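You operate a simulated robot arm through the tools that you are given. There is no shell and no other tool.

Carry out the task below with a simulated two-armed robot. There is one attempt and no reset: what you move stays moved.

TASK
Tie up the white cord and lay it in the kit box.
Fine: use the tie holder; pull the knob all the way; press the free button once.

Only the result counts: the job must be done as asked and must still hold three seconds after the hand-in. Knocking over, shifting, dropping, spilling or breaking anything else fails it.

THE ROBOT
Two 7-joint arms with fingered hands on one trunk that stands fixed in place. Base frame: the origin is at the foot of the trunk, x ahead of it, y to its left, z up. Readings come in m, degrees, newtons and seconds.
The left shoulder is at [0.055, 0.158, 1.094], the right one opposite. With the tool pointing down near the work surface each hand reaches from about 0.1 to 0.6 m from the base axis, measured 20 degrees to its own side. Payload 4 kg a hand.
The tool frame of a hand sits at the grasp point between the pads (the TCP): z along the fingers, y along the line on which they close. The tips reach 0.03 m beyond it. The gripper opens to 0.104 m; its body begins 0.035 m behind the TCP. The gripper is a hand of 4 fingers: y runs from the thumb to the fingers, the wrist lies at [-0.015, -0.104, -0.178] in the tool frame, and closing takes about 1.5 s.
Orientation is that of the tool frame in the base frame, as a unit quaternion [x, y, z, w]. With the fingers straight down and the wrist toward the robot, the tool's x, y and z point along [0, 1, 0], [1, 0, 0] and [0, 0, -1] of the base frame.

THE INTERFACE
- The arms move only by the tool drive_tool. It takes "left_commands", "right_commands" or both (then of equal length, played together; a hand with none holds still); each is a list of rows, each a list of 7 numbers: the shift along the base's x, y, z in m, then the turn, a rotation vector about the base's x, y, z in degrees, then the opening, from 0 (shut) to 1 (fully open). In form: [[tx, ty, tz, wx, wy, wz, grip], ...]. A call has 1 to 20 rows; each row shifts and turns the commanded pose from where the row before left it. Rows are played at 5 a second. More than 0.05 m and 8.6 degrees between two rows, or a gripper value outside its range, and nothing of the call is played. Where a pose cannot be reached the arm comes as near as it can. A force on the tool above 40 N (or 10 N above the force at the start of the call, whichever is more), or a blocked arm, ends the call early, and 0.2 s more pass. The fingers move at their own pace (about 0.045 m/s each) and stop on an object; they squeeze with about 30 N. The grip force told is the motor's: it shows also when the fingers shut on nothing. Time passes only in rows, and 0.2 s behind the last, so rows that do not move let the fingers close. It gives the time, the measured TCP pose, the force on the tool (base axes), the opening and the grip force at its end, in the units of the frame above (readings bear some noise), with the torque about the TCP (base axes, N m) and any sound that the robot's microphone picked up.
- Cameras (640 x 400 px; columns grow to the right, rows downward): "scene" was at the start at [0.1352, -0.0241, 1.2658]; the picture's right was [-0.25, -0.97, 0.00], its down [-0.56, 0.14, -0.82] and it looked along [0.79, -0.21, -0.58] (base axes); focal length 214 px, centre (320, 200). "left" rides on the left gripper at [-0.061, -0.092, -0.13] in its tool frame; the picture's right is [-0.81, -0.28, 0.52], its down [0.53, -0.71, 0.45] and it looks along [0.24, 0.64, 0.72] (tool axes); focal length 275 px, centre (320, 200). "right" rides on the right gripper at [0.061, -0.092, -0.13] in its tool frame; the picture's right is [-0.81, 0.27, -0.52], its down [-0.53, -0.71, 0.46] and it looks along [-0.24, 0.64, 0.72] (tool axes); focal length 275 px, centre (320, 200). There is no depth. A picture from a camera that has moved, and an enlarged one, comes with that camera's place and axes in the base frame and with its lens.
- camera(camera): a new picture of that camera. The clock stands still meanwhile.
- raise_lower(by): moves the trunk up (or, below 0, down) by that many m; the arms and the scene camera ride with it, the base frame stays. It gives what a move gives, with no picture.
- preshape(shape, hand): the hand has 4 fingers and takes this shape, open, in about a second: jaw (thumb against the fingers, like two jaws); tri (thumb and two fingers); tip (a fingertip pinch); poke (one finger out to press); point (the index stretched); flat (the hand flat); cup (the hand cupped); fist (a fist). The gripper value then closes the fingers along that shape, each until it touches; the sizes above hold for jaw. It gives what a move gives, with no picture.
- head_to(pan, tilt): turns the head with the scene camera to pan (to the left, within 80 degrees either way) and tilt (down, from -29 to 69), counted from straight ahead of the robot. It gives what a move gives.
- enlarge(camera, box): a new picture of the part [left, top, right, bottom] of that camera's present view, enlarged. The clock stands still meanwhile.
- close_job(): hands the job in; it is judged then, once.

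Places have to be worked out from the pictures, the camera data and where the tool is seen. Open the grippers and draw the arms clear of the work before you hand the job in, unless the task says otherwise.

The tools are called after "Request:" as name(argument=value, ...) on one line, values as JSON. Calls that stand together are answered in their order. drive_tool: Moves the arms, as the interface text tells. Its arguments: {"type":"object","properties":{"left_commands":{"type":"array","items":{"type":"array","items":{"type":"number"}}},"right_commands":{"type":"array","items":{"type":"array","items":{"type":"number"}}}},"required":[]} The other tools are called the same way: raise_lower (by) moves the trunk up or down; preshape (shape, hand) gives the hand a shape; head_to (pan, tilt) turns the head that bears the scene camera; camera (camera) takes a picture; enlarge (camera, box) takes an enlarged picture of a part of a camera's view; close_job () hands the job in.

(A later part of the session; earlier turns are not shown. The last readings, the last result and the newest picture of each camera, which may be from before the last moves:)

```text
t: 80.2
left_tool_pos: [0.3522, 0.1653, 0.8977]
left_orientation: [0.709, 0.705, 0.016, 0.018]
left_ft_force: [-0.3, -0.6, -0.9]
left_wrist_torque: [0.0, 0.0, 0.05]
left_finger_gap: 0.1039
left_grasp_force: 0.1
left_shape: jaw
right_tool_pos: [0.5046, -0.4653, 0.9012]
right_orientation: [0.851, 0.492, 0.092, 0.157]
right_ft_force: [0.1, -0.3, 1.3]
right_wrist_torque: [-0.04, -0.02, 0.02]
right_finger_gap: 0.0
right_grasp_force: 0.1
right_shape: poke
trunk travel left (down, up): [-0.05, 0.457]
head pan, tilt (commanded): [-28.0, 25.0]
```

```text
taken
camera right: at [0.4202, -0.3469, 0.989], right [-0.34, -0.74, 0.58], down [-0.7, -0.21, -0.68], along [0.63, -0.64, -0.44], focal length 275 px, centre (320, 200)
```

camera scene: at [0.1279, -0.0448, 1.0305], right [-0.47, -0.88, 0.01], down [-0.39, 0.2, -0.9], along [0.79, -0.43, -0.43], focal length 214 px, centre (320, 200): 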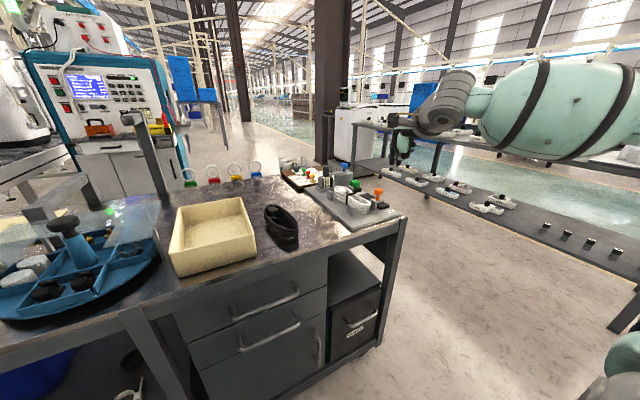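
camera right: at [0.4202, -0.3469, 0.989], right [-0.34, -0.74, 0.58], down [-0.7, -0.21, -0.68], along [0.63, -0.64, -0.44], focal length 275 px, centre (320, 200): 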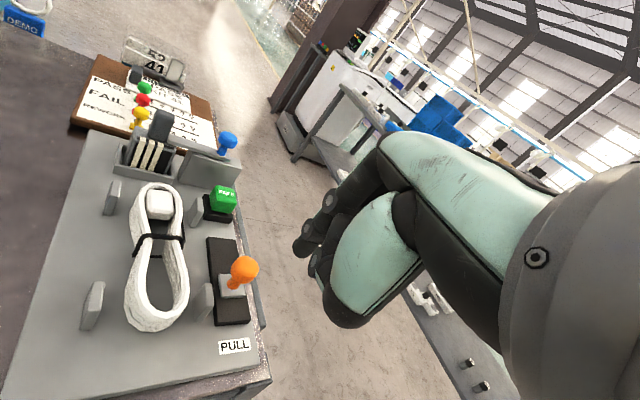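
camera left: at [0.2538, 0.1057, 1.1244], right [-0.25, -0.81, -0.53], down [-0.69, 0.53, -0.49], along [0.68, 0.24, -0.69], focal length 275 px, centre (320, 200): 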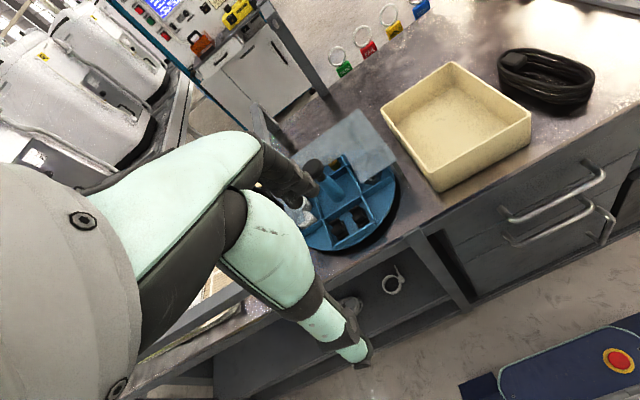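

Before pitching further I test how the poke finger responds to the closing value, since the finger looks bent at present.

Request:
drive_tool(right_commands=[[0, 0, 0, 0, 0, 0, 0], [0, 0, 0, 0, 0, 0, 0], [0, 0, 0, 0, 0, 0, 0], [0, 0, 0, 0, 0, 0, 0], [0, 0, 0, 0, 0, 0, 0], [0, 0, 0, 0, 0, 0, 0]])

Request:
enlarge(camera="right", box=[240, 100, 440, 350])

Request:
enlarge(camera="scene", box=[365, 80, 465, 180])

```text
t: 81.6
left_tool_pos: [0.351, 0.1665, 0.8976]
left_orientation: [0.709, 0.705, 0.017, 0.019]
left_ft_force: [-0.9, 0.5, 0.9]
left_wrist_torque: [0.02, -0.03, 0.02]
left_finger_gap: 0.104
left_grasp_force: 0.1
left_shape: jaw
right_tool_pos: [0.5057, -0.4658, 0.9003]
right_orientation: [0.852, 0.491, 0.092, 0.158]
right_ft_force: [-0.7, -0.5, -0.8]
right_wrist_torque: [0.03, -0.02, -0.02]
right_finger_gap: 0.0001
right_grasp_force: 0.1
right_shape: poke
trunk travel left (down, up): [-0.05, 0.457]
head pan, tilt (commanded): [-28.0, 25.0]
```

```text
1.60 times, centred on (340, 225) of right
camera zoom: at [0.4202, -0.3468, 0.989], right [-0.34, -0.74, 0.58], down [-0.7, -0.21, -0.68], along [0.63, -0.64, -0.44], focal length 440 px, centre (288, 160)
```

zoom: 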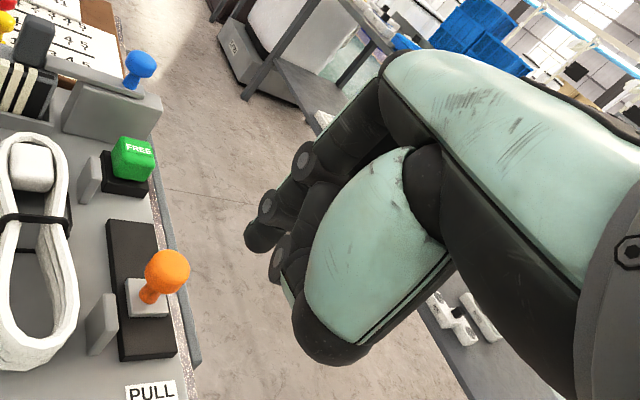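

```text
4.00 times, centred on (415, 130) of scene
camera zoom: at [0.1279, -0.0449, 1.0305], right [-0.47, -0.88, 0.01], down [-0.39, 0.2, -0.9], along [0.79, -0.43, -0.43], focal length 858 px, centre (-60, 480)
```

zoom: 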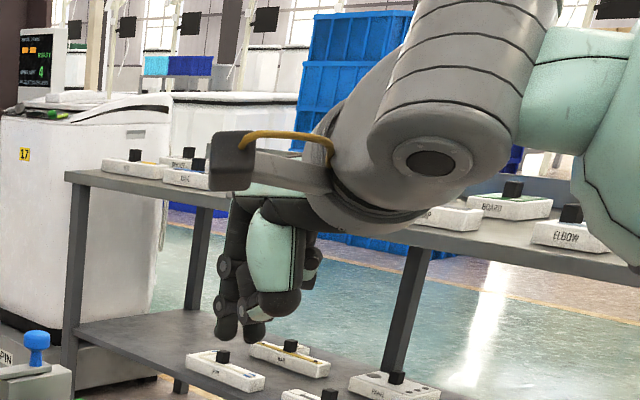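

The poke finger stays as seen, tip about 0.036 m beyond the TCP; with ~39° pitch it reaches the button while the folded thumb stays above the track. I pitch a further 18° and move forward at a safe height.

Request:
drive_tool(right_commands=[[0.01, 0, 0, -2.93, -5.24, 0, 0], [0.01, 0, 0, -2.93, -5.24, 0, 0], [0.01, 0, 0, -2.93, -5.24, 0, 0], [0.03, 0, -0.01, 0, 0, 0, 0], [0.025, 0, -0.015, 0, 0, 0, 0], [0, 0, 0, 0, 0, 0, 0]])

Request:
camera(camera="right")

Request:
enlarge(camera="scene", box=[310, 130, 420, 220])

```text
t: 83.0
left_tool_pos: [0.3506, 0.1671, 0.8976]
left_orientation: [0.709, 0.705, 0.017, 0.019]
left_ft_force: [0.2, -0.4, -0.4]
left_wrist_torque: [0.01, -0.02, -0.06]
left_finger_gap: 0.1038
left_grasp_force: 0.0
left_shape: jaw
right_tool_pos: [0.5902, -0.4647, 0.8741]
right_orientation: [0.816, 0.472, 0.171, 0.288]
right_ft_force: [-0.4, -0.1, 0.3]
right_wrist_torque: [-0.03, 0.0, 0.0]
right_finger_gap: 0.0001
right_grasp_force: 0.1
right_shape: poke
trunk travel left (down, up): [-0.05, 0.457]
head pan, tilt (commanded): [-28.0, 25.0]
```

```text
taken
camera right: at [0.4875, -0.3363, 0.9188], right [-0.5, -0.65, 0.57], down [-0.49, -0.33, -0.81], along [0.71, -0.69, -0.16], focal length 275 px, centre (320, 200)
```

right: 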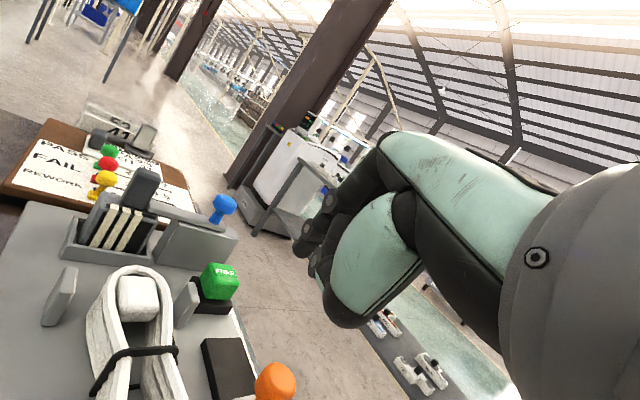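

```text
4.44 times, centred on (365, 175) of scene
camera zoom: at [0.1276, -0.0448, 1.0306], right [-0.47, -0.88, 0.01], down [-0.38, 0.2, -0.9], along [0.79, -0.43, -0.43], focal length 953 px, centre (120, 311)
```

zoom: 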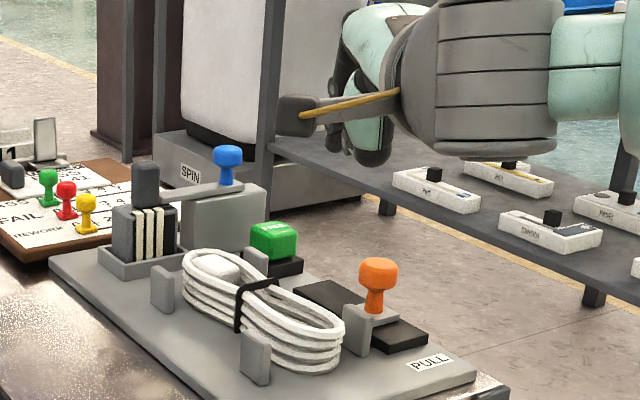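

Button top is near [0.695, -0.486, 0.761]. I move so that the fingertip hovers about 2.5 cm above its near half and check reach and alignment.

Request:
drive_tool(right_commands=[[0.025, -0.004, -0.02, 0, 0, 0, 0], [0.025, -0.004, -0.02, 0, 0, 0, 0], [0.02, -0.003, -0.022, 0, 0, 0, 0], [0, 0, 0, 0, 0, 0, 0]])

Request:
camera(camera="right")

Request:
enlarge(camera="right", box=[180, 150, 380, 350])

Request:
enlarge(camera="scene", box=[330, 140, 400, 210])

```text
t: 84.0
left_tool_pos: [0.3509, 0.1655, 0.8982]
left_orientation: [0.709, 0.705, 0.016, 0.019]
left_ft_force: [-0.1, 0.8, -0.7]
left_wrist_torque: [-0.01, -0.01, 0.04]
left_finger_gap: 0.104
left_grasp_force: 0.0
left_shape: jaw
right_tool_pos: [0.659, -0.4762, 0.8134]
right_orientation: [0.816, 0.471, 0.171, 0.289]
right_ft_force: [-0.6, 0.0, -0.6]
right_wrist_torque: [0.0, -0.01, 0.01]
right_finger_gap: 0.0002
right_grasp_force: 0.1
right_shape: poke
trunk travel left (down, up): [-0.05, 0.457]
head pan, tilt (commanded): [-28.0, 25.0]
```

```text
taken
camera right: at [0.5564, -0.3475, 0.857], right [-0.5, -0.65, 0.57], down [-0.49, -0.33, -0.81], along [0.71, -0.69, -0.16], focal length 275 px, centre (320, 200)
```

right: 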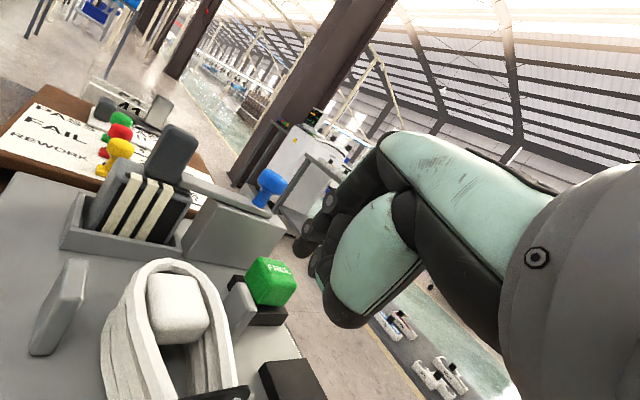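

```text
2.00 times, centred on (280, 250) of right
camera zoom: at [0.5564, -0.3475, 0.857], right [-0.5, -0.65, 0.57], down [-0.49, -0.33, -0.81], along [0.71, -0.69, -0.16], focal length 551 px, centre (400, 100)
```

zoom: 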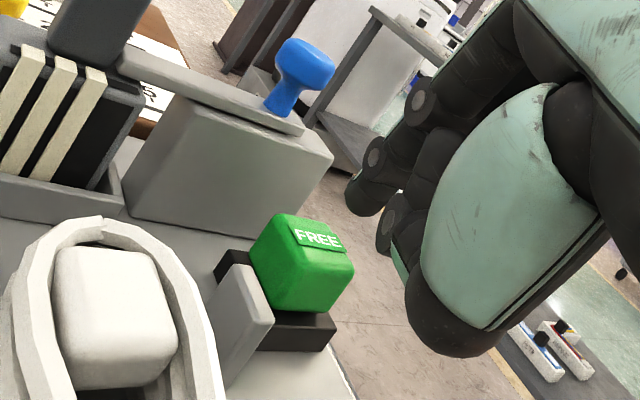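

```text
5.71 times, centred on (365, 175) of scene
camera zoom: at [0.1275, -0.0448, 1.0306], right [-0.47, -0.88, 0.01], down [-0.38, 0.2, -0.9], along [0.79, -0.43, -0.43], focal length 1226 px, centre (63, 343)
```

zoom: 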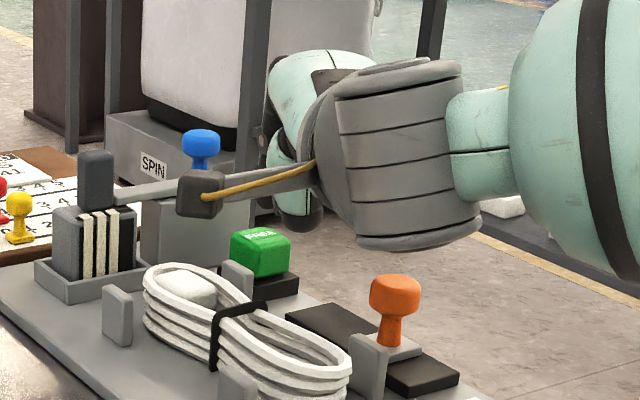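

The fingertip is above the near half of the button (≈ 5 mm short of its centre). I move 5 mm forward and lower to just above the top.

Request:
drive_tool(right_commands=[[0.005, 0.001, -0.007, 0, 0, 0, 0], [0.001, 0, -0.008, 0, 0, 0, 0], [0, 0, -0.006, 0, 0, 0, 0], [0, 0, 0, 0, 0, 0, 0]])

Request:
enlarge(camera="right", box=[220, 170, 380, 330])

Request:
enlarge(camera="scene", box=[330, 150, 390, 210])

```text
t: 85.0
left_tool_pos: [0.3512, 0.1661, 0.8974]
left_orientation: [0.709, 0.705, 0.016, 0.019]
left_ft_force: [-1.3, 0.0, 0.0]
left_wrist_torque: [0.04, -0.01, 0.01]
left_finger_gap: 0.1041
left_grasp_force: 0.1
left_shape: jaw
right_tool_pos: [0.6646, -0.4763, 0.7918]
right_orientation: [0.816, 0.471, 0.171, 0.288]
right_ft_force: [-0.7, -0.1, -0.3]
right_wrist_torque: [0.0, -0.01, -0.01]
right_finger_gap: 0.0
right_grasp_force: 0.1
right_shape: poke
trunk travel left (down, up): [-0.05, 0.457]
head pan, tilt (commanded): [-28.0, 25.0]
```

```text
2.50 times, centred on (300, 250) of right
camera zoom: at [0.5622, -0.3466, 0.835], right [-0.5, -0.65, 0.57], down [-0.49, -0.32, -0.81], along [0.71, -0.69, -0.16], focal length 688 px, centre (370, 75)
```

zoom: 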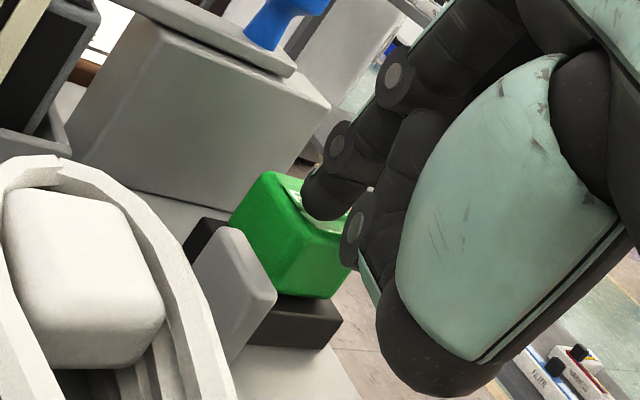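

```text
6.67 times, centred on (360, 180) of scene
camera zoom: at [0.128, -0.0449, 1.0305], right [-0.47, -0.88, 0.01], down [-0.39, 0.2, -0.9], along [0.79, -0.43, -0.43], focal length 1430 px, centre (53, 333)
```

zoom: 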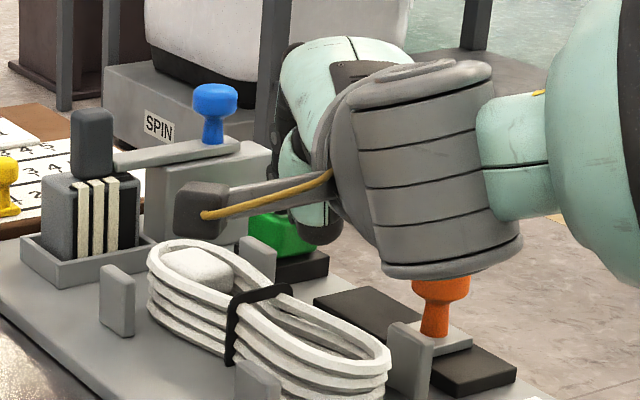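

The fingertip is right over the button's top face, about 6 mm above it, with clearance elsewhere. I press down slowly.

Request:
drive_tool(right_commands=[[0, 0, -0.003, 0, 0, 0, 0], [0, 0, -0.003, 0, 0, 0, 0], [0, 0, -0.002, 0, 0, 0, 0], [0, 0, 0, 0, 0, 0, 0]])

Request:
enlarge(camera="right", box=[220, 170, 380, 330])

```text
t: 86.0
left_tool_pos: [0.3517, 0.166, 0.8972]
left_orientation: [0.709, 0.704, 0.017, 0.019]
left_ft_force: [-0.5, -0.1, 0.4]
left_wrist_torque: [0.01, 0.0, 0.01]
left_finger_gap: 0.1043
left_grasp_force: 0.0
left_shape: jaw
right_tool_pos: [0.6642, -0.4761, 0.7843]
right_orientation: [0.816, 0.471, 0.171, 0.289]
right_ft_force: [0.0, -1.1, 3.6]
right_wrist_torque: [-0.02, -0.04, -0.01]
right_finger_gap: 0.0
right_grasp_force: 0.0
right_shape: poke
trunk travel left (down, up): [-0.05, 0.457]
head pan, tilt (commanded): [-28.0, 25.0]
heard: click
```

```text
2.50 times, centred on (300, 250) of right
camera zoom: at [0.5619, -0.3468, 0.8279], right [-0.5, -0.65, 0.57], down [-0.49, -0.32, -0.81], along [0.71, -0.69, -0.16], focal length 688 px, centre (370, 75)
```

zoom: 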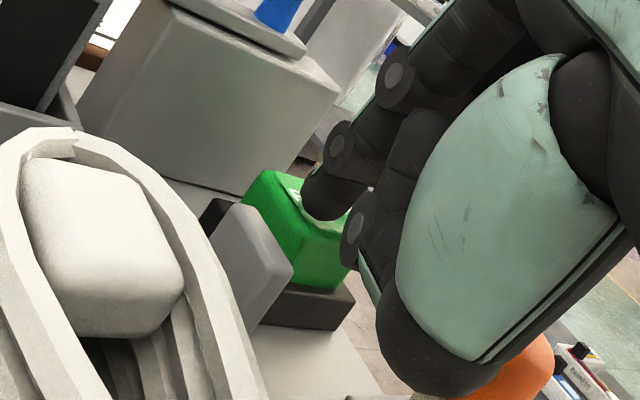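

A click was heard: the button has been pressed once. I lift straight up now.

Request:
drive_tool(right_commands=[[0, 0, 0.01, 0, 0, 0, 0], [0, 0, 0.02, 0, 0, 0, 0], [0, 0, 0.03, 0, 0, 0, 0], [-0.01, 0, 0.03, 0, 0, 0, 0], [0, 0, 0, 0, 0, 0, 0]])

Request:
camera(camera="right")

Request:
enlarge(camera="scene", box=[300, 140, 410, 230])

```text
t: 87.2
left_tool_pos: [0.3523, 0.1661, 0.8974]
left_orientation: [0.708, 0.705, 0.016, 0.019]
left_ft_force: [-0.4, 0.4, -0.6]
left_wrist_torque: [-0.02, 0.0, -0.01]
left_finger_gap: 0.1039
left_grasp_force: 0.1
left_shape: jaw
right_tool_pos: [0.6523, -0.4759, 0.8717]
right_orientation: [0.816, 0.471, 0.17, 0.289]
right_ft_force: [0.2, 0.1, -0.6]
right_wrist_torque: [-0.02, -0.02, -0.05]
right_finger_gap: 0.0002
right_grasp_force: 0.0
right_shape: poke
trunk travel left (down, up): [-0.05, 0.457]
head pan, tilt (commanded): [-28.0, 25.0]
```

```text
taken
camera right: at [0.5503, -0.3471, 0.9161], right [-0.5, -0.65, 0.57], down [-0.49, -0.32, -0.81], along [0.71, -0.69, -0.16], focal length 275 px, centre (320, 200)
```

right: 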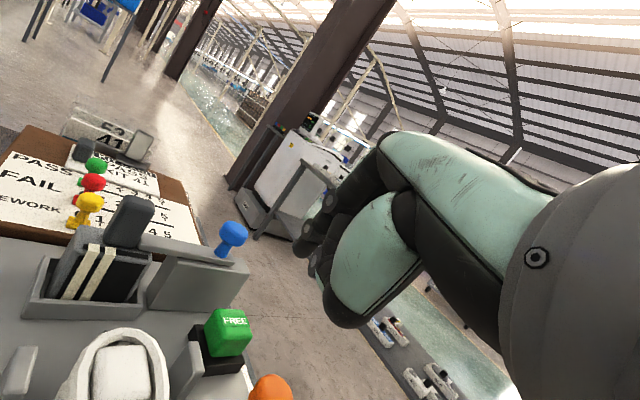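

```text
4.44 times, centred on (355, 185) of scene
camera zoom: at [0.1285, -0.0449, 1.0304], right [-0.47, -0.88, 0.01], down [-0.39, 0.2, -0.9], along [0.79, -0.43, -0.43], focal length 953 px, centre (164, 267)
```

zoom: 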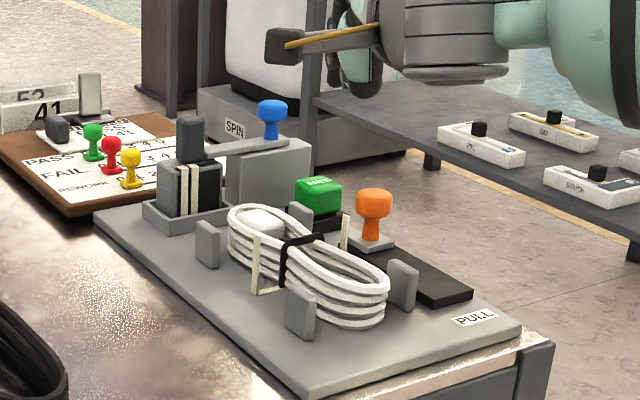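

The holder has reset (knob returned, new tie fed) and the cord stays tied with its black band. To take the cord out I first draw it a few centimetres toward me so its near lobe stands free of the posts: I'll press the fingertip on the cord's top beyond the band and drag. First I re-pose the hand above it.

Request:
drive_tool(right_commands=[[-0.02, 0.02, 0.01, 3.4, 6.1, 0, 0], [-0.02, 0.025, 0, 3.4, 6.1, 0, 0], [-0.012, 0.025, -0.02, 0, 0, 0, 0], [0, 0, -0.02, 0, 0, 0, 0], [0, 0, 0, 0, 0, 0, 0]])

Request:
camera(camera="right")

Request:
enlarge(camera="right", box=[60, 180, 360, 400])

Request:
enlarge(camera="scene", box=[310, 140, 400, 220])

```text
t: 88.4
left_tool_pos: [0.3506, 0.1655, 0.8981]
left_orientation: [0.708, 0.706, 0.017, 0.019]
left_ft_force: [-0.6, 0.0, 0.2]
left_wrist_torque: [0.03, 0.0, -0.02]
left_finger_gap: 0.1039
left_grasp_force: 0.1
left_shape: jaw
right_tool_pos: [0.6012, -0.4033, 0.8444]
right_orientation: [0.845, 0.489, 0.111, 0.188]
right_ft_force: [0.0, 0.4, -1.2]
right_wrist_torque: [0.01, 0.0, -0.02]
right_finger_gap: 0.0
right_grasp_force: 0.1
right_shape: poke
trunk travel left (down, up): [-0.05, 0.457]
head pan, tilt (commanded): [-28.0, 25.0]
```

```text
taken
camera right: at [0.5124, -0.283, 0.9239], right [-0.38, -0.72, 0.58], down [-0.66, -0.23, -0.72], along [0.65, -0.66, -0.38], focal length 275 px, centre (320, 200)
```

right: 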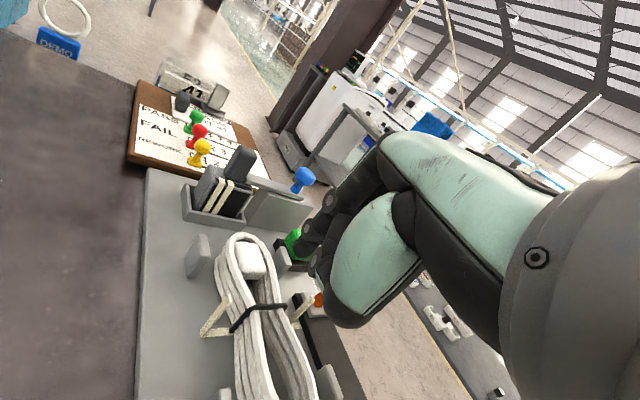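

```text
1.82 times, centred on (210, 290) of right
camera zoom: at [0.5124, -0.283, 0.9239], right [-0.38, -0.72, 0.58], down [-0.66, -0.23, -0.72], along [0.65, -0.66, -0.38], focal length 500 px, centre (520, 36)
```

zoom: 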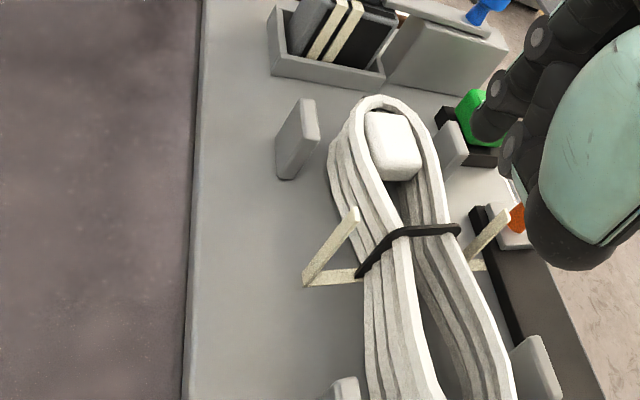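

```text
5.00 times, centred on (355, 180) of scene
camera zoom: at [0.1278, -0.0448, 1.0305], right [-0.47, -0.88, 0.01], down [-0.39, 0.2, -0.9], along [0.79, -0.43, -0.43], focal length 1072 px, centre (145, 300)
```

zoom: 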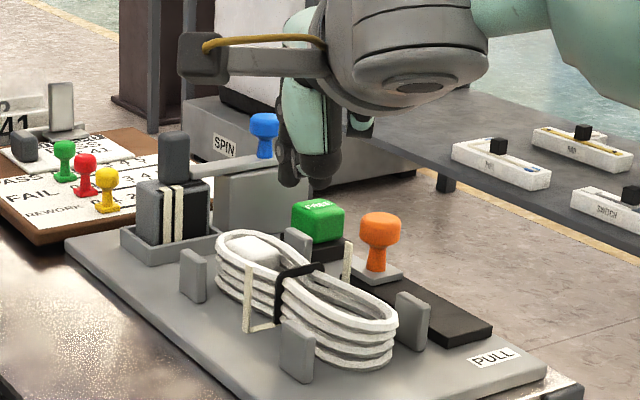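

The fingertip is above x ≈ 0.623, just beyond the band. I lower to just above the cord.

Request:
drive_tool(right_commands=[[0, -0.002, -0.015, 0, 0, 0, 0], [0, 0, -0.015, 0, 0, 0, 0], [0, 0, -0.012, 0, 0, 0, 0], [0, 0, 0, 0, 0, 0, 0]])

Request:
enlarge(camera="right", box=[160, 180, 380, 380])

Request:
enlarge(camera="scene", box=[320, 150, 390, 210])

```text
t: 89.4
left_tool_pos: [0.3515, 0.167, 0.8974]
left_orientation: [0.709, 0.705, 0.016, 0.019]
left_ft_force: [-0.2, 0.0, 0.0]
left_wrist_torque: [0.01, -0.01, 0.02]
left_finger_gap: 0.1041
left_grasp_force: 0.2
left_shape: jaw
right_tool_pos: [0.6018, -0.4077, 0.8008]
right_orientation: [0.845, 0.488, 0.111, 0.188]
right_ft_force: [-0.4, 0.6, 0.5]
right_wrist_torque: [0.0, -0.01, 0.01]
right_finger_gap: 0.0
right_grasp_force: 0.1
right_shape: poke
trunk travel left (down, up): [-0.05, 0.457]
head pan, tilt (commanded): [-28.0, 25.0]
```

```text
2.00 times, centred on (270, 280) of right
camera zoom: at [0.5126, -0.2865, 0.8806], right [-0.38, -0.72, 0.58], down [-0.66, -0.23, -0.72], along [0.65, -0.66, -0.38], focal length 551 px, centre (420, 40)
```

zoom: 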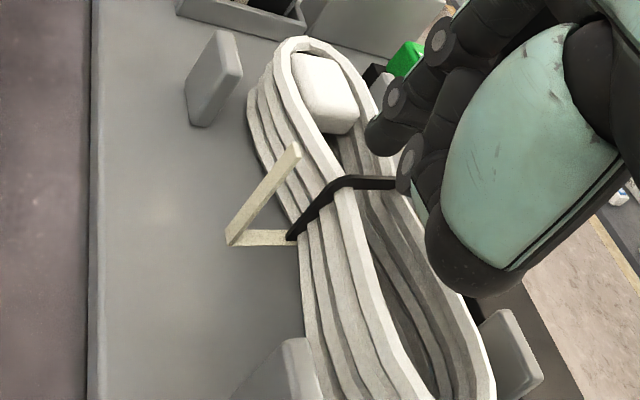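

```text
6.67 times, centred on (355, 180) of scene
camera zoom: at [0.1279, -0.0448, 1.0305], right [-0.47, -0.88, 0.01], down [-0.39, 0.2, -0.9], along [0.79, -0.43, -0.43], focal length 1430 px, centre (87, 333)
```

zoom: 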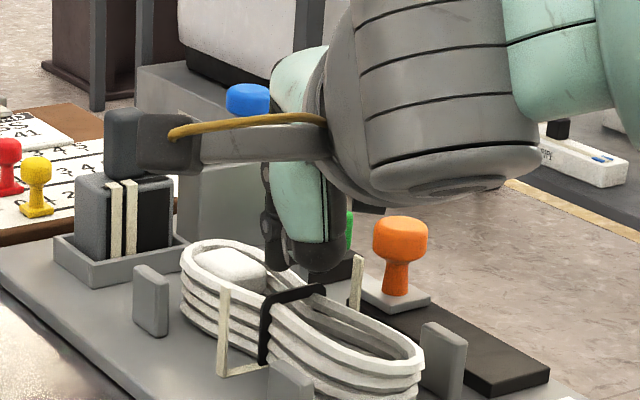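

I lower onto the cord until I feel about 10–15 N.

Request:
drive_tool(right_commands=[[0, 0.001, -0.006, 0, 0, 0, 0], [0, 0, -0.005, 0, 0, 0, 0], [0, 0, -0.002, 0, 0, 0, 0], [0, 0, 0, 0, 0, 0, 0]])

Request:
enlarge(camera="right", box=[160, 180, 380, 380])

```text
t: 90.4
left_tool_pos: [0.3514, 0.1661, 0.8988]
left_orientation: [0.709, 0.705, 0.017, 0.019]
left_ft_force: [-0.4, 0.1, 1.0]
left_wrist_torque: [0.03, 0.01, 0.03]
left_finger_gap: 0.1039
left_grasp_force: 0.0
left_shape: jaw
right_tool_pos: [0.6021, -0.4075, 0.7904]
right_orientation: [0.845, 0.488, 0.112, 0.19]
right_ft_force: [-1.6, -3.1, 8.9]
right_wrist_torque: [-0.2, 0.02, -0.03]
right_finger_gap: 0.0001
right_grasp_force: 0.1
right_shape: poke
trunk travel left (down, up): [-0.05, 0.457]
head pan, tilt (commanded): [-28.0, 25.0]
```

```text
2.00 times, centred on (270, 280) of right
camera zoom: at [0.5127, -0.2856, 0.8696], right [-0.38, -0.72, 0.58], down [-0.65, -0.23, -0.72], along [0.65, -0.66, -0.38], focal length 551 px, centre (420, 40)
```

zoom: 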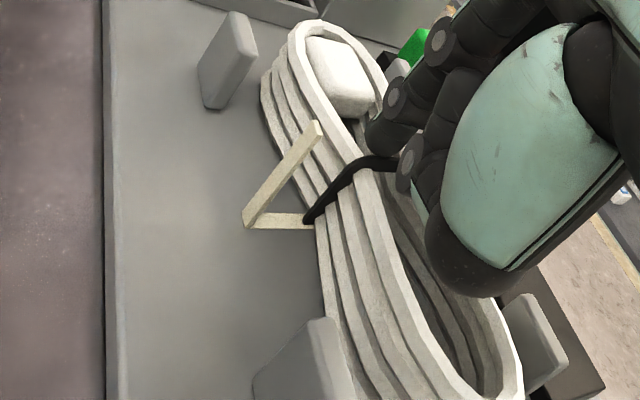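

Contact with about 9 N, near the band. I drag toward -x in small steps and check whether the cord follows.

Request:
drive_tool(right_commands=[[0, 0, -0.001, 0, 0, 0, 0], [-0.005, 0, 0, 0, 0, 0, 0], [-0.007, 0, 0, 0, 0, 0, 0], [-0.007, 0, 0, 0, 0, 0, 0], [0, 0, 0, 0, 0, 0, 0]])

Request:
enlarge(camera="right", box=[160, 180, 380, 380])

Request:
enlarge(camera="scene", box=[320, 150, 390, 210])

```text
t: 91.6
left_tool_pos: [0.3502, 0.1681, 0.8981]
left_orientation: [0.709, 0.705, 0.017, 0.021]
left_ft_force: [-0.3, -1.3, 0.1]
left_wrist_torque: [0.0, -0.02, 0.02]
left_finger_gap: 0.104
left_grasp_force: 0.1
left_shape: jaw
right_tool_pos: [0.5825, -0.4061, 0.7901]
right_orientation: [0.845, 0.488, 0.111, 0.189]
right_ft_force: [9.2, -0.4, 19.3]
right_wrist_torque: [-0.32, -0.43, 0.13]
right_finger_gap: 0.0002
right_grasp_force: 0.1
right_shape: poke
trunk travel left (down, up): [-0.05, 0.457]
head pan, tilt (commanded): [-28.0, 25.0]
```

```text
2.00 times, centred on (270, 280) of right
camera zoom: at [0.4938, -0.284, 0.8693], right [-0.38, -0.72, 0.58], down [-0.65, -0.24, -0.72], along [0.65, -0.66, -0.38], focal length 551 px, centre (420, 40)
```

zoom: 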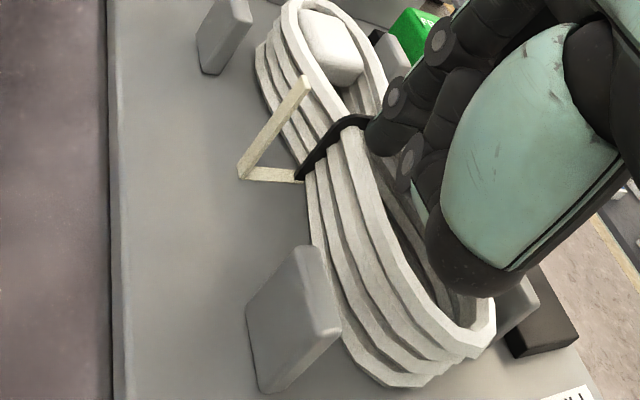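

```text
6.67 times, centred on (355, 180) of scene
camera zoom: at [0.1271, -0.0437, 1.0307], right [-0.47, -0.88, 0.01], down [-0.38, 0.2, -0.9], along [0.79, -0.43, -0.43], focal length 1430 px, centre (87, 333)
```

zoom: 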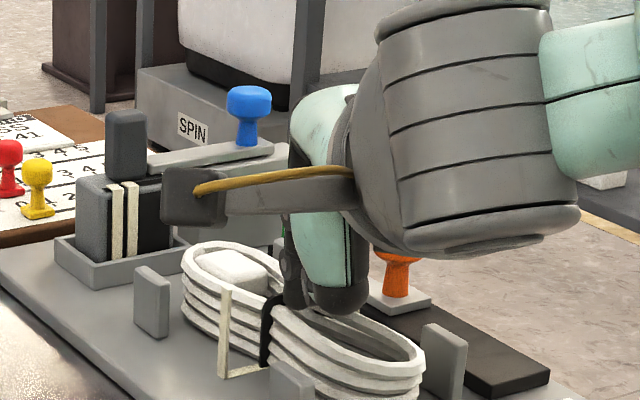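

The finger only slides over the cord (friction too low), so dragging isn't the way. Instead I'll pinch the cord across its width in the free gap between the near posts and the new tie (x ≈ 0.58). First I lift off and raise the trunk back by 0.10 m for reach.

Request:
drive_tool(right_commands=[[0, 0, 0.01, 0, 0, 0, 0], [0, 0, 0.03, 0, 0, 0, 0], [-0.02, 0, 0.04, 0, 0, 0, 0], [0, 0, 0, 0, 0, 0, 0]])

Request:
raise_lower(by=0.1)

Request:
preshape(shape="tip", hand="right")

Request:
camera(camera="right")

```text
t: 92.6
left_tool_pos: [0.3516, 0.166, 0.898]
left_orientation: [0.709, 0.705, 0.016, 0.018]
left_ft_force: [-0.2, -0.2, -0.7]
left_wrist_torque: [-0.02, 0.0, 0.0]
left_finger_gap: 0.104
left_grasp_force: 0.1
left_shape: jaw
right_tool_pos: [0.5635, -0.4046, 0.8673]
right_orientation: [0.846, 0.488, 0.11, 0.187]
right_ft_force: [0.2, -0.4, 0.0]
right_wrist_torque: [-0.04, 0.0, -0.02]
right_finger_gap: 0.0
right_grasp_force: 0.2
right_shape: poke
trunk travel left (down, up): [-0.05, 0.457]
head pan, tilt (commanded): [-28.0, 25.0]
```

```text
t: 94.0
left_tool_pos: [0.352, 0.1655, 0.9993]
left_orientation: [0.709, 0.705, 0.017, 0.02]
left_ft_force: [0.1, -0.6, -0.1]
left_wrist_torque: [-0.01, -0.04, 0.02]
left_finger_gap: 0.1038
left_grasp_force: 0.0
left_shape: jaw
right_tool_pos: [0.5643, -0.4057, 0.9697]
right_orientation: [0.845, 0.488, 0.11, 0.188]
right_ft_force: [0.0, 0.2, -1.0]
right_wrist_torque: [0.01, -0.02, 0.04]
right_finger_gap: 0.0
right_grasp_force: 0.0
right_shape: poke
trunk travel left (down, up): [-0.15, 0.357]
head pan, tilt (commanded): [-28.0, 25.0]
```

```text
t: 94.9
left_tool_pos: [0.352, 0.1671, 0.9992]
left_orientation: [0.709, 0.705, 0.017, 0.02]
left_ft_force: [0.7, 0.0, 0.6]
left_wrist_torque: [-0.02, 0.0, 0.01]
left_finger_gap: 0.1038
left_grasp_force: 0.1
left_shape: jaw
right_tool_pos: [0.5653, -0.4055, 0.9678]
right_orientation: [0.845, 0.488, 0.111, 0.188]
right_ft_force: [1.1, 0.3, -0.4]
right_wrist_torque: [0.03, -0.02, 0.0]
right_finger_gap: 0.1037
right_grasp_force: 0.1
right_shape: tip
trunk travel left (down, up): [-0.15, 0.357]
head pan, tilt (commanded): [-28.0, 25.0]
```

```text
taken
camera right: at [0.4751, -0.2838, 1.0484], right [-0.38, -0.72, 0.58], down [-0.66, -0.23, -0.72], along [0.65, -0.66, -0.38], focal length 275 px, centre (320, 200)
```

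right: 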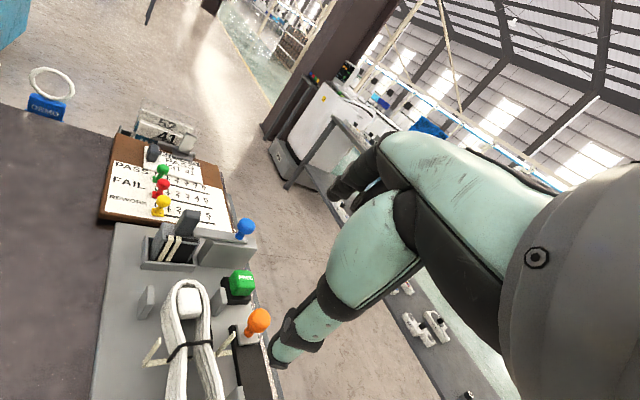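

I turn the hand to yaw -80° with a 6° forward tilt above the cord.

Request:
drive_tool(right_commands=[[-0.008, 0, -0.01, 3.1, 5.43, 0, 0.85], [-0.008, 0, -0.01, 3.1, 5.43, 0, 0.85], [0, 0, -0.01, 3.1, 5.43, 0, 0.85], [0, 0, -0.01, 3.1, 5.43, 0, 0.85], [0, 0, 0, 0, 0, -7.2, 0.85], [0, 0, 0, 0, 0, -7.2, 0.85], [0, 0, 0, 0, 0, -7.2, 0.85], [0, 0, 0, 0, 0, -7.2, 0.85], [0, 0, 0, 0, 0, -7.2, 0.85], [0, 0, 0, 0, 0, -7.2, 0.85], [0, 0, 0, 0, 0, -7.2, 0.85], [0, -0.005, -0.03, 0, -6, 0, 0.85], [0, 0, 0, 0, 0, 0, 0.85]])

Request:
camera(camera="right")

Request:
enlarge(camera="right", box=[80, 110, 340, 330])

```text
t: 97.7
left_tool_pos: [0.3512, 0.1663, 0.9981]
left_orientation: [0.709, 0.704, 0.017, 0.02]
left_ft_force: [0.8, 0.5, 0.7]
left_wrist_torque: [0.0, 0.02, 0.02]
left_finger_gap: 0.1041
left_grasp_force: 0.0
left_shape: jaw
right_tool_pos: [0.5483, -0.4116, 0.9]
right_orientation: [0.995, 0.083, 0.054, 0.006]
right_ft_force: [0.1, -0.3, -0.1]
right_wrist_torque: [-0.01, -0.03, 0.0]
right_finger_gap: 0.0886
right_grasp_force: 0.0
right_shape: tip
trunk travel left (down, up): [-0.15, 0.357]
head pan, tilt (commanded): [-28.0, 25.0]
```

```text
taken
camera right: at [0.5797, -0.3107, 1.0339], right [-0.8, -0.4, 0.44], down [-0.59, 0.61, -0.52], along [-0.06, -0.68, -0.73], focal length 275 px, centre (320, 200)
```

right: 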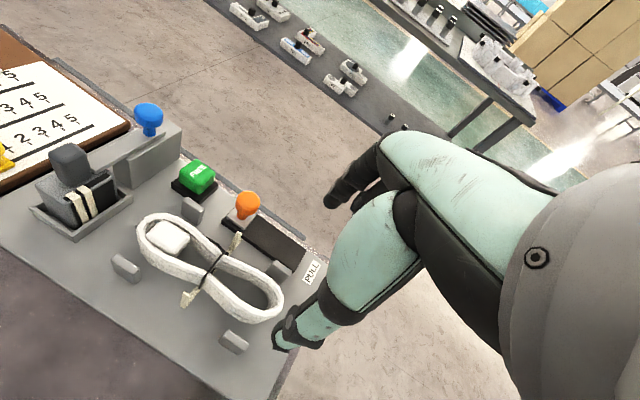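

```text
1.82 times, centred on (210, 220) of right
camera zoom: at [0.5797, -0.3107, 1.0339], right [-0.8, -0.4, 0.44], down [-0.59, 0.61, -0.52], along [-0.06, -0.68, -0.73], focal length 500 px, centre (520, 164)
```

zoom: 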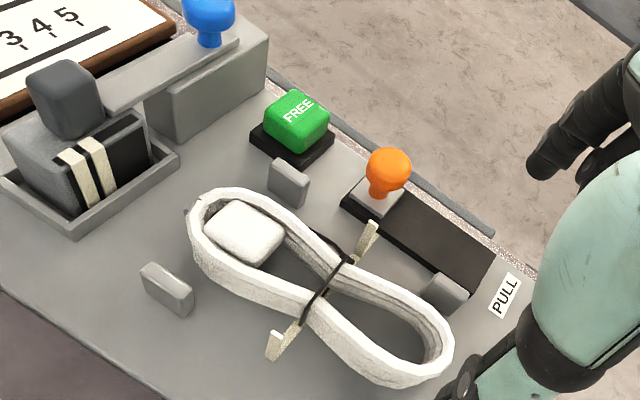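

The tied cord is now about 0.043 wide at x ≈ 0.58 (y -0.39…-0.433), waist 0.033. I move above the grip spot [0.580, -0.411] and check the reach.

Request:
drive_tool(right_commands=[[0.01, 0, -0.02, 0, 0, 0, 0.7], [0.011, 0, -0.02, 0, 0, 0, 0.7], [0.011, 0, -0.02, 0, 0, 0, 0.7], [0, 0, 0, 0, 0, 0, 0.7]])

Request:
enlarge(camera="right", box=[80, 140, 360, 380])

Request:
enlarge(camera="scene", box=[320, 170, 400, 250])

```text
t: 98.7
left_tool_pos: [0.3513, 0.1664, 0.9988]
left_orientation: [0.709, 0.705, 0.016, 0.019]
left_ft_force: [-0.6, 0.6, 0.6]
left_wrist_torque: [-0.02, -0.02, 0.0]
left_finger_gap: 0.1038
left_grasp_force: 0.2
left_shape: jaw
right_tool_pos: [0.5809, -0.41, 0.84]
right_orientation: [0.995, 0.082, 0.052, 0.005]
right_ft_force: [-0.2, -0.4, -0.1]
right_wrist_torque: [0.01, -0.02, 0.01]
right_finger_gap: 0.0731
right_grasp_force: 0.1
right_shape: tip
trunk travel left (down, up): [-0.15, 0.357]
head pan, tilt (commanded): [-28.0, 25.0]
```

```text
1.67 times, centred on (220, 260) of right
camera zoom: at [0.6118, -0.3096, 0.974], right [-0.8, -0.4, 0.44], down [-0.59, 0.61, -0.52], along [-0.06, -0.68, -0.73], focal length 459 px, centre (487, 100)
```

zoom: 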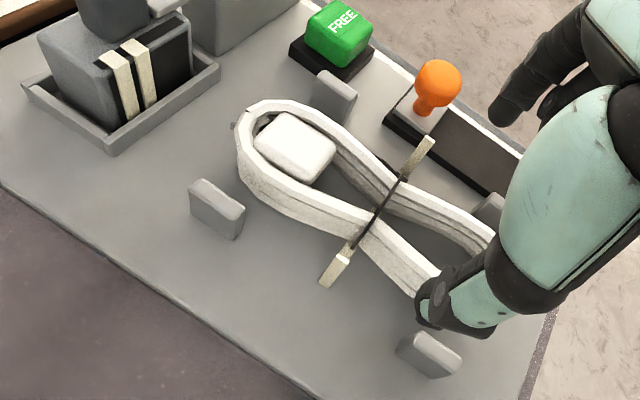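

```text
5.00 times, centred on (360, 210) of scene
camera zoom: at [0.1289, -0.0448, 1.1317], right [-0.47, -0.88, 0.01], down [-0.38, 0.2, -0.9], along [0.79, -0.43, -0.43], focal length 1072 px, centre (120, 150)
```

zoom: 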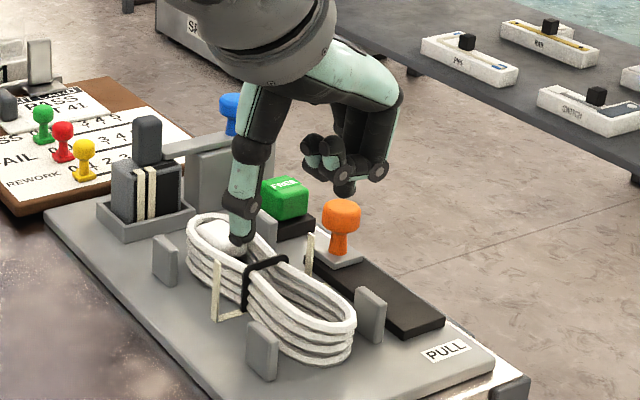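

Reachable. I narrow the gap to ~0.058 so thumb and index fit between posts and tie uprights, and lower in steps.

Request:
drive_tool(right_commands=[[0.001, -0.001, 0, 0, 0, 0, 0.55], [0.001, 0, -0.012, 0, 0, 0, 0.55], [0, 0, -0.014, 0, 0, 0, 0.55], [0, 0, -0.014, 0, 0, 0, 0.55], [0, 0, 0, 0, 0, 0, 0.55]])

Request:
enlarge(camera="right", box=[120, 140, 380, 360])

Request:
enlarge(camera="scene", box=[330, 180, 390, 240])

```text
t: 99.9
left_tool_pos: [0.3516, 0.1681, 0.999]
left_orientation: [0.709, 0.705, 0.017, 0.019]
left_ft_force: [-1.3, -0.5, 0.4]
left_wrist_torque: [0.02, -0.01, 0.0]
left_finger_gap: 0.1042
left_grasp_force: 0.0
left_shape: jaw
right_tool_pos: [0.5812, -0.4096, 0.7994]
right_orientation: [0.995, 0.084, 0.051, 0.006]
right_ft_force: [0.1, -0.7, 0.7]
right_wrist_torque: [-0.02, -0.03, -0.02]
right_finger_gap: 0.0577
right_grasp_force: 0.1
right_shape: tip
trunk travel left (down, up): [-0.15, 0.357]
head pan, tilt (commanded): [-28.0, 25.0]
```

```text
1.82 times, centred on (250, 250) of right
camera zoom: at [0.6131, -0.3109, 0.9333], right [-0.8, -0.4, 0.44], down [-0.59, 0.61, -0.52], along [-0.06, -0.68, -0.73], focal length 500 px, centre (447, 109)
```

zoom: 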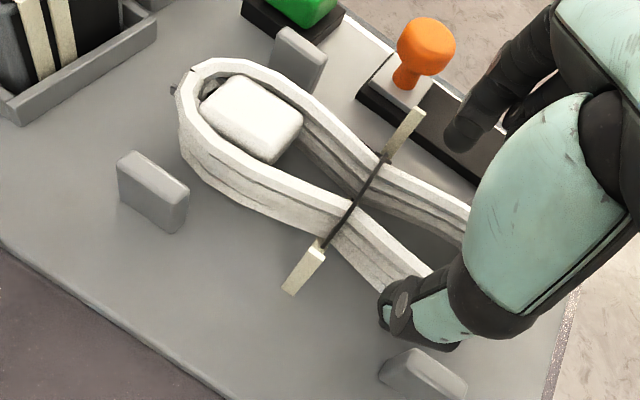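

```text
6.67 times, centred on (360, 210) of scene
camera zoom: at [0.1293, -0.0448, 1.1317], right [-0.47, -0.88, 0.01], down [-0.39, 0.2, -0.9], along [0.79, -0.43, -0.43], focal length 1430 px, centre (53, 133)
```

zoom: 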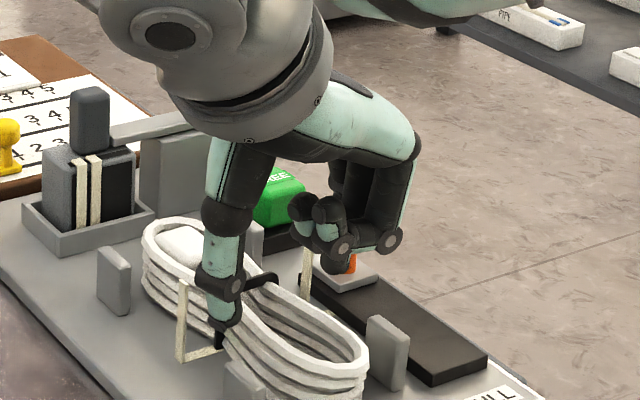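

Thumb is between left upright and post, index on the right. I lower on toward z ≈ 0.78 watching forces.

Request:
drive_tool(right_commands=[[0, -0.001, -0.006, 0, 0, 0, 0.55], [0, 0, -0.005, 0, 0, 0, 0.55], [0, 0, -0.004, 0, 0, 0, 0.55], [0, 0, 0, 0, 0, 0, 0.55]])

Request:
enlarge(camera="right", box=[120, 140, 380, 360])

Request:
enlarge(camera="scene", box=[330, 180, 390, 240])

```text
t: 100.9
left_tool_pos: [0.351, 0.1658, 0.9987]
left_orientation: [0.709, 0.705, 0.017, 0.02]
left_ft_force: [-0.7, 0.5, 0.4]
left_wrist_torque: [-0.02, -0.03, 0.04]
left_finger_gap: 0.1041
left_grasp_force: 0.0
left_shape: jaw
right_tool_pos: [0.5805, -0.4129, 0.7822]
right_orientation: [0.995, 0.083, 0.053, 0.006]
right_ft_force: [1.0, 0.7, 1.2]
right_wrist_torque: [0.06, -0.03, 0.02]
right_finger_gap: 0.0577
right_grasp_force: 0.0
right_shape: tip
trunk travel left (down, up): [-0.15, 0.357]
head pan, tilt (commanded): [-28.0, 25.0]
```

```text
1.82 times, centred on (250, 250) of right
camera zoom: at [0.613, -0.3123, 0.9183], right [-0.8, -0.4, 0.44], down [-0.59, 0.61, -0.52], along [-0.06, -0.68, -0.73], focal length 500 px, centre (447, 109)
```

zoom: 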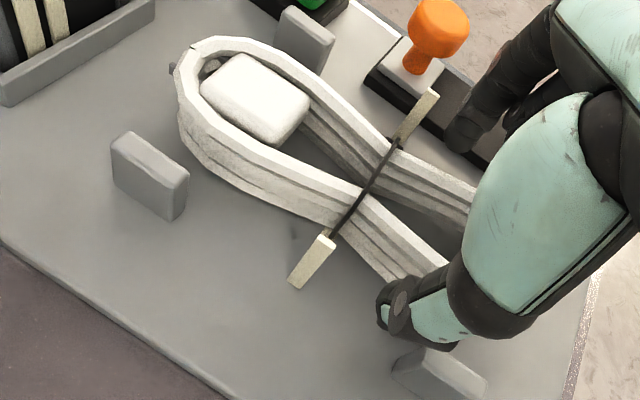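

```text
6.67 times, centred on (360, 210) of scene
camera zoom: at [0.1294, -0.0447, 1.1317], right [-0.47, -0.88, 0.01], down [-0.39, 0.2, -0.9], along [0.79, -0.43, -0.43], focal length 1430 px, centre (53, 133)
```

zoom: 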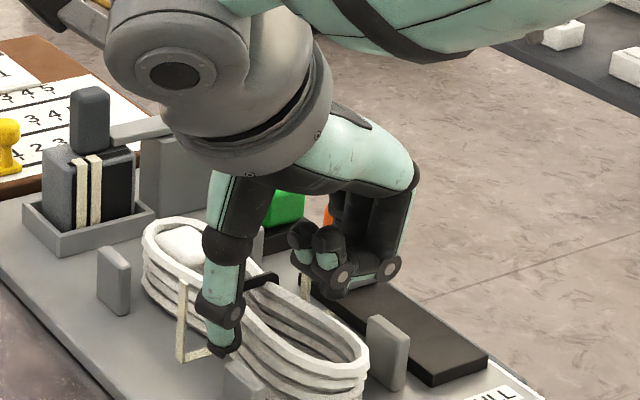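

No contact yet. I continue a centimetre lower.

Request:
drive_tool(right_commands=[[0, 0.0005, -0.004, 0, 0, 0, 0.55], [0, 0, -0.003, 0, 0, 0, 0.55], [0, 0, -0.003, 0, 0, 0, 0.55], [0, 0, 0, 0, 0, 0, 0.55]])

Request:
enlarge(camera="scene", box=[330, 180, 390, 240])

```text
t: 101.9
left_tool_pos: [0.3509, 0.1662, 0.999]
left_orientation: [0.709, 0.705, 0.017, 0.02]
left_ft_force: [0.1, -0.4, 0.3]
left_wrist_torque: [0.01, -0.02, 0.0]
left_finger_gap: 0.1041
left_grasp_force: 0.1
left_shape: jaw
right_tool_pos: [0.5826, -0.4102, 0.7742]
right_orientation: [0.995, 0.083, 0.052, 0.007]
right_ft_force: [-0.2, 0.8, 0.0]
right_wrist_torque: [0.06, -0.02, 0.01]
right_finger_gap: 0.0577
right_grasp_force: 0.1
right_shape: tip
trunk travel left (down, up): [-0.15, 0.357]
head pan, tilt (commanded): [-28.0, 25.0]
```

```text
6.67 times, centred on (360, 210) of scene
camera zoom: at [0.1294, -0.0448, 1.1316], right [-0.47, -0.88, 0.01], down [-0.39, 0.2, -0.9], along [0.79, -0.43, -0.43], focal length 1430 px, centre (53, 133)
```

zoom: 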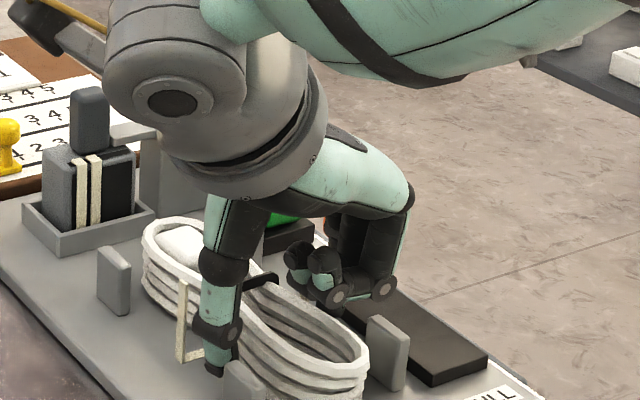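

Tips are now ~1.4 cm below the cord's top and still free. I lower 3 mm more and close.

Request:
drive_tool(right_commands=[[0, 0, -0.003, 0, 0, 0, 0.52], [0, 0, 0, 0, 0, 0, 0.45], [0, 0, 0, 0, 0, 0, 0.35], [0, 0, 0, 0, 0, 0, 0.25], [0, 0, 0, 0, 0, 0, 0.15], [0, 0, 0, 0, 0, 0, 0.1], [0, 0, 0, 0, 0, 0, 0.1]])

Request:
enlarge(camera="right", box=[120, 140, 380, 360])

Request:
enlarge(camera="scene", box=[330, 180, 390, 240])

```text
t: 103.5
left_tool_pos: [0.3518, 0.166, 0.9999]
left_orientation: [0.709, 0.705, 0.017, 0.02]
left_ft_force: [-0.5, 0.3, 1.1]
left_wrist_torque: [0.03, 0.03, -0.01]
left_finger_gap: 0.1042
left_grasp_force: 0.1
left_shape: jaw
right_tool_pos: [0.5817, -0.4113, 0.7712]
right_orientation: [0.995, 0.083, 0.052, 0.006]
right_ft_force: [0.2, -0.9, -0.1]
right_wrist_torque: [0.02, 0.02, 0.02]
right_finger_gap: 0.0297
right_grasp_force: 30.2
right_shape: tip
trunk travel left (down, up): [-0.15, 0.357]
head pan, tilt (commanded): [-28.0, 25.0]
```

```text
1.82 times, centred on (250, 250) of right
camera zoom: at [0.6131, -0.3118, 0.905], right [-0.8, -0.4, 0.44], down [-0.59, 0.61, -0.52], along [-0.06, -0.68, -0.73], focal length 500 px, centre (447, 109)
```

zoom: 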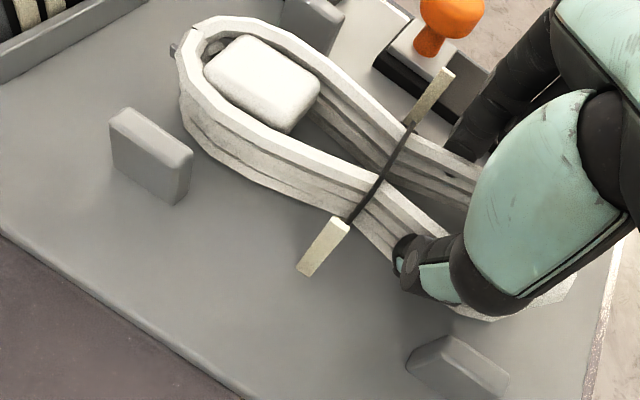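

```text
6.67 times, centred on (360, 210) of scene
camera zoom: at [0.1296, -0.045, 1.1316], right [-0.47, -0.88, 0.01], down [-0.39, 0.2, -0.9], along [0.79, -0.43, -0.43], focal length 1430 px, centre (53, 133)
```

zoom: 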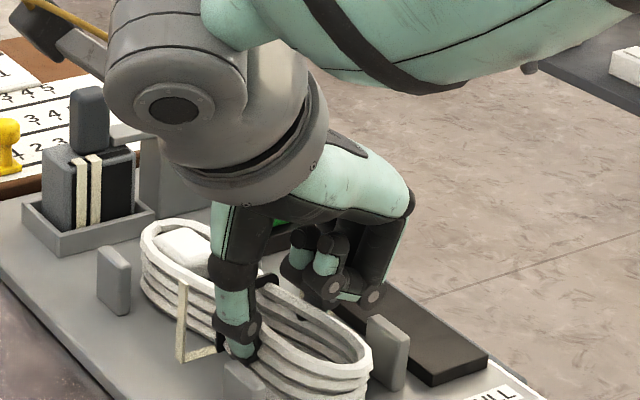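

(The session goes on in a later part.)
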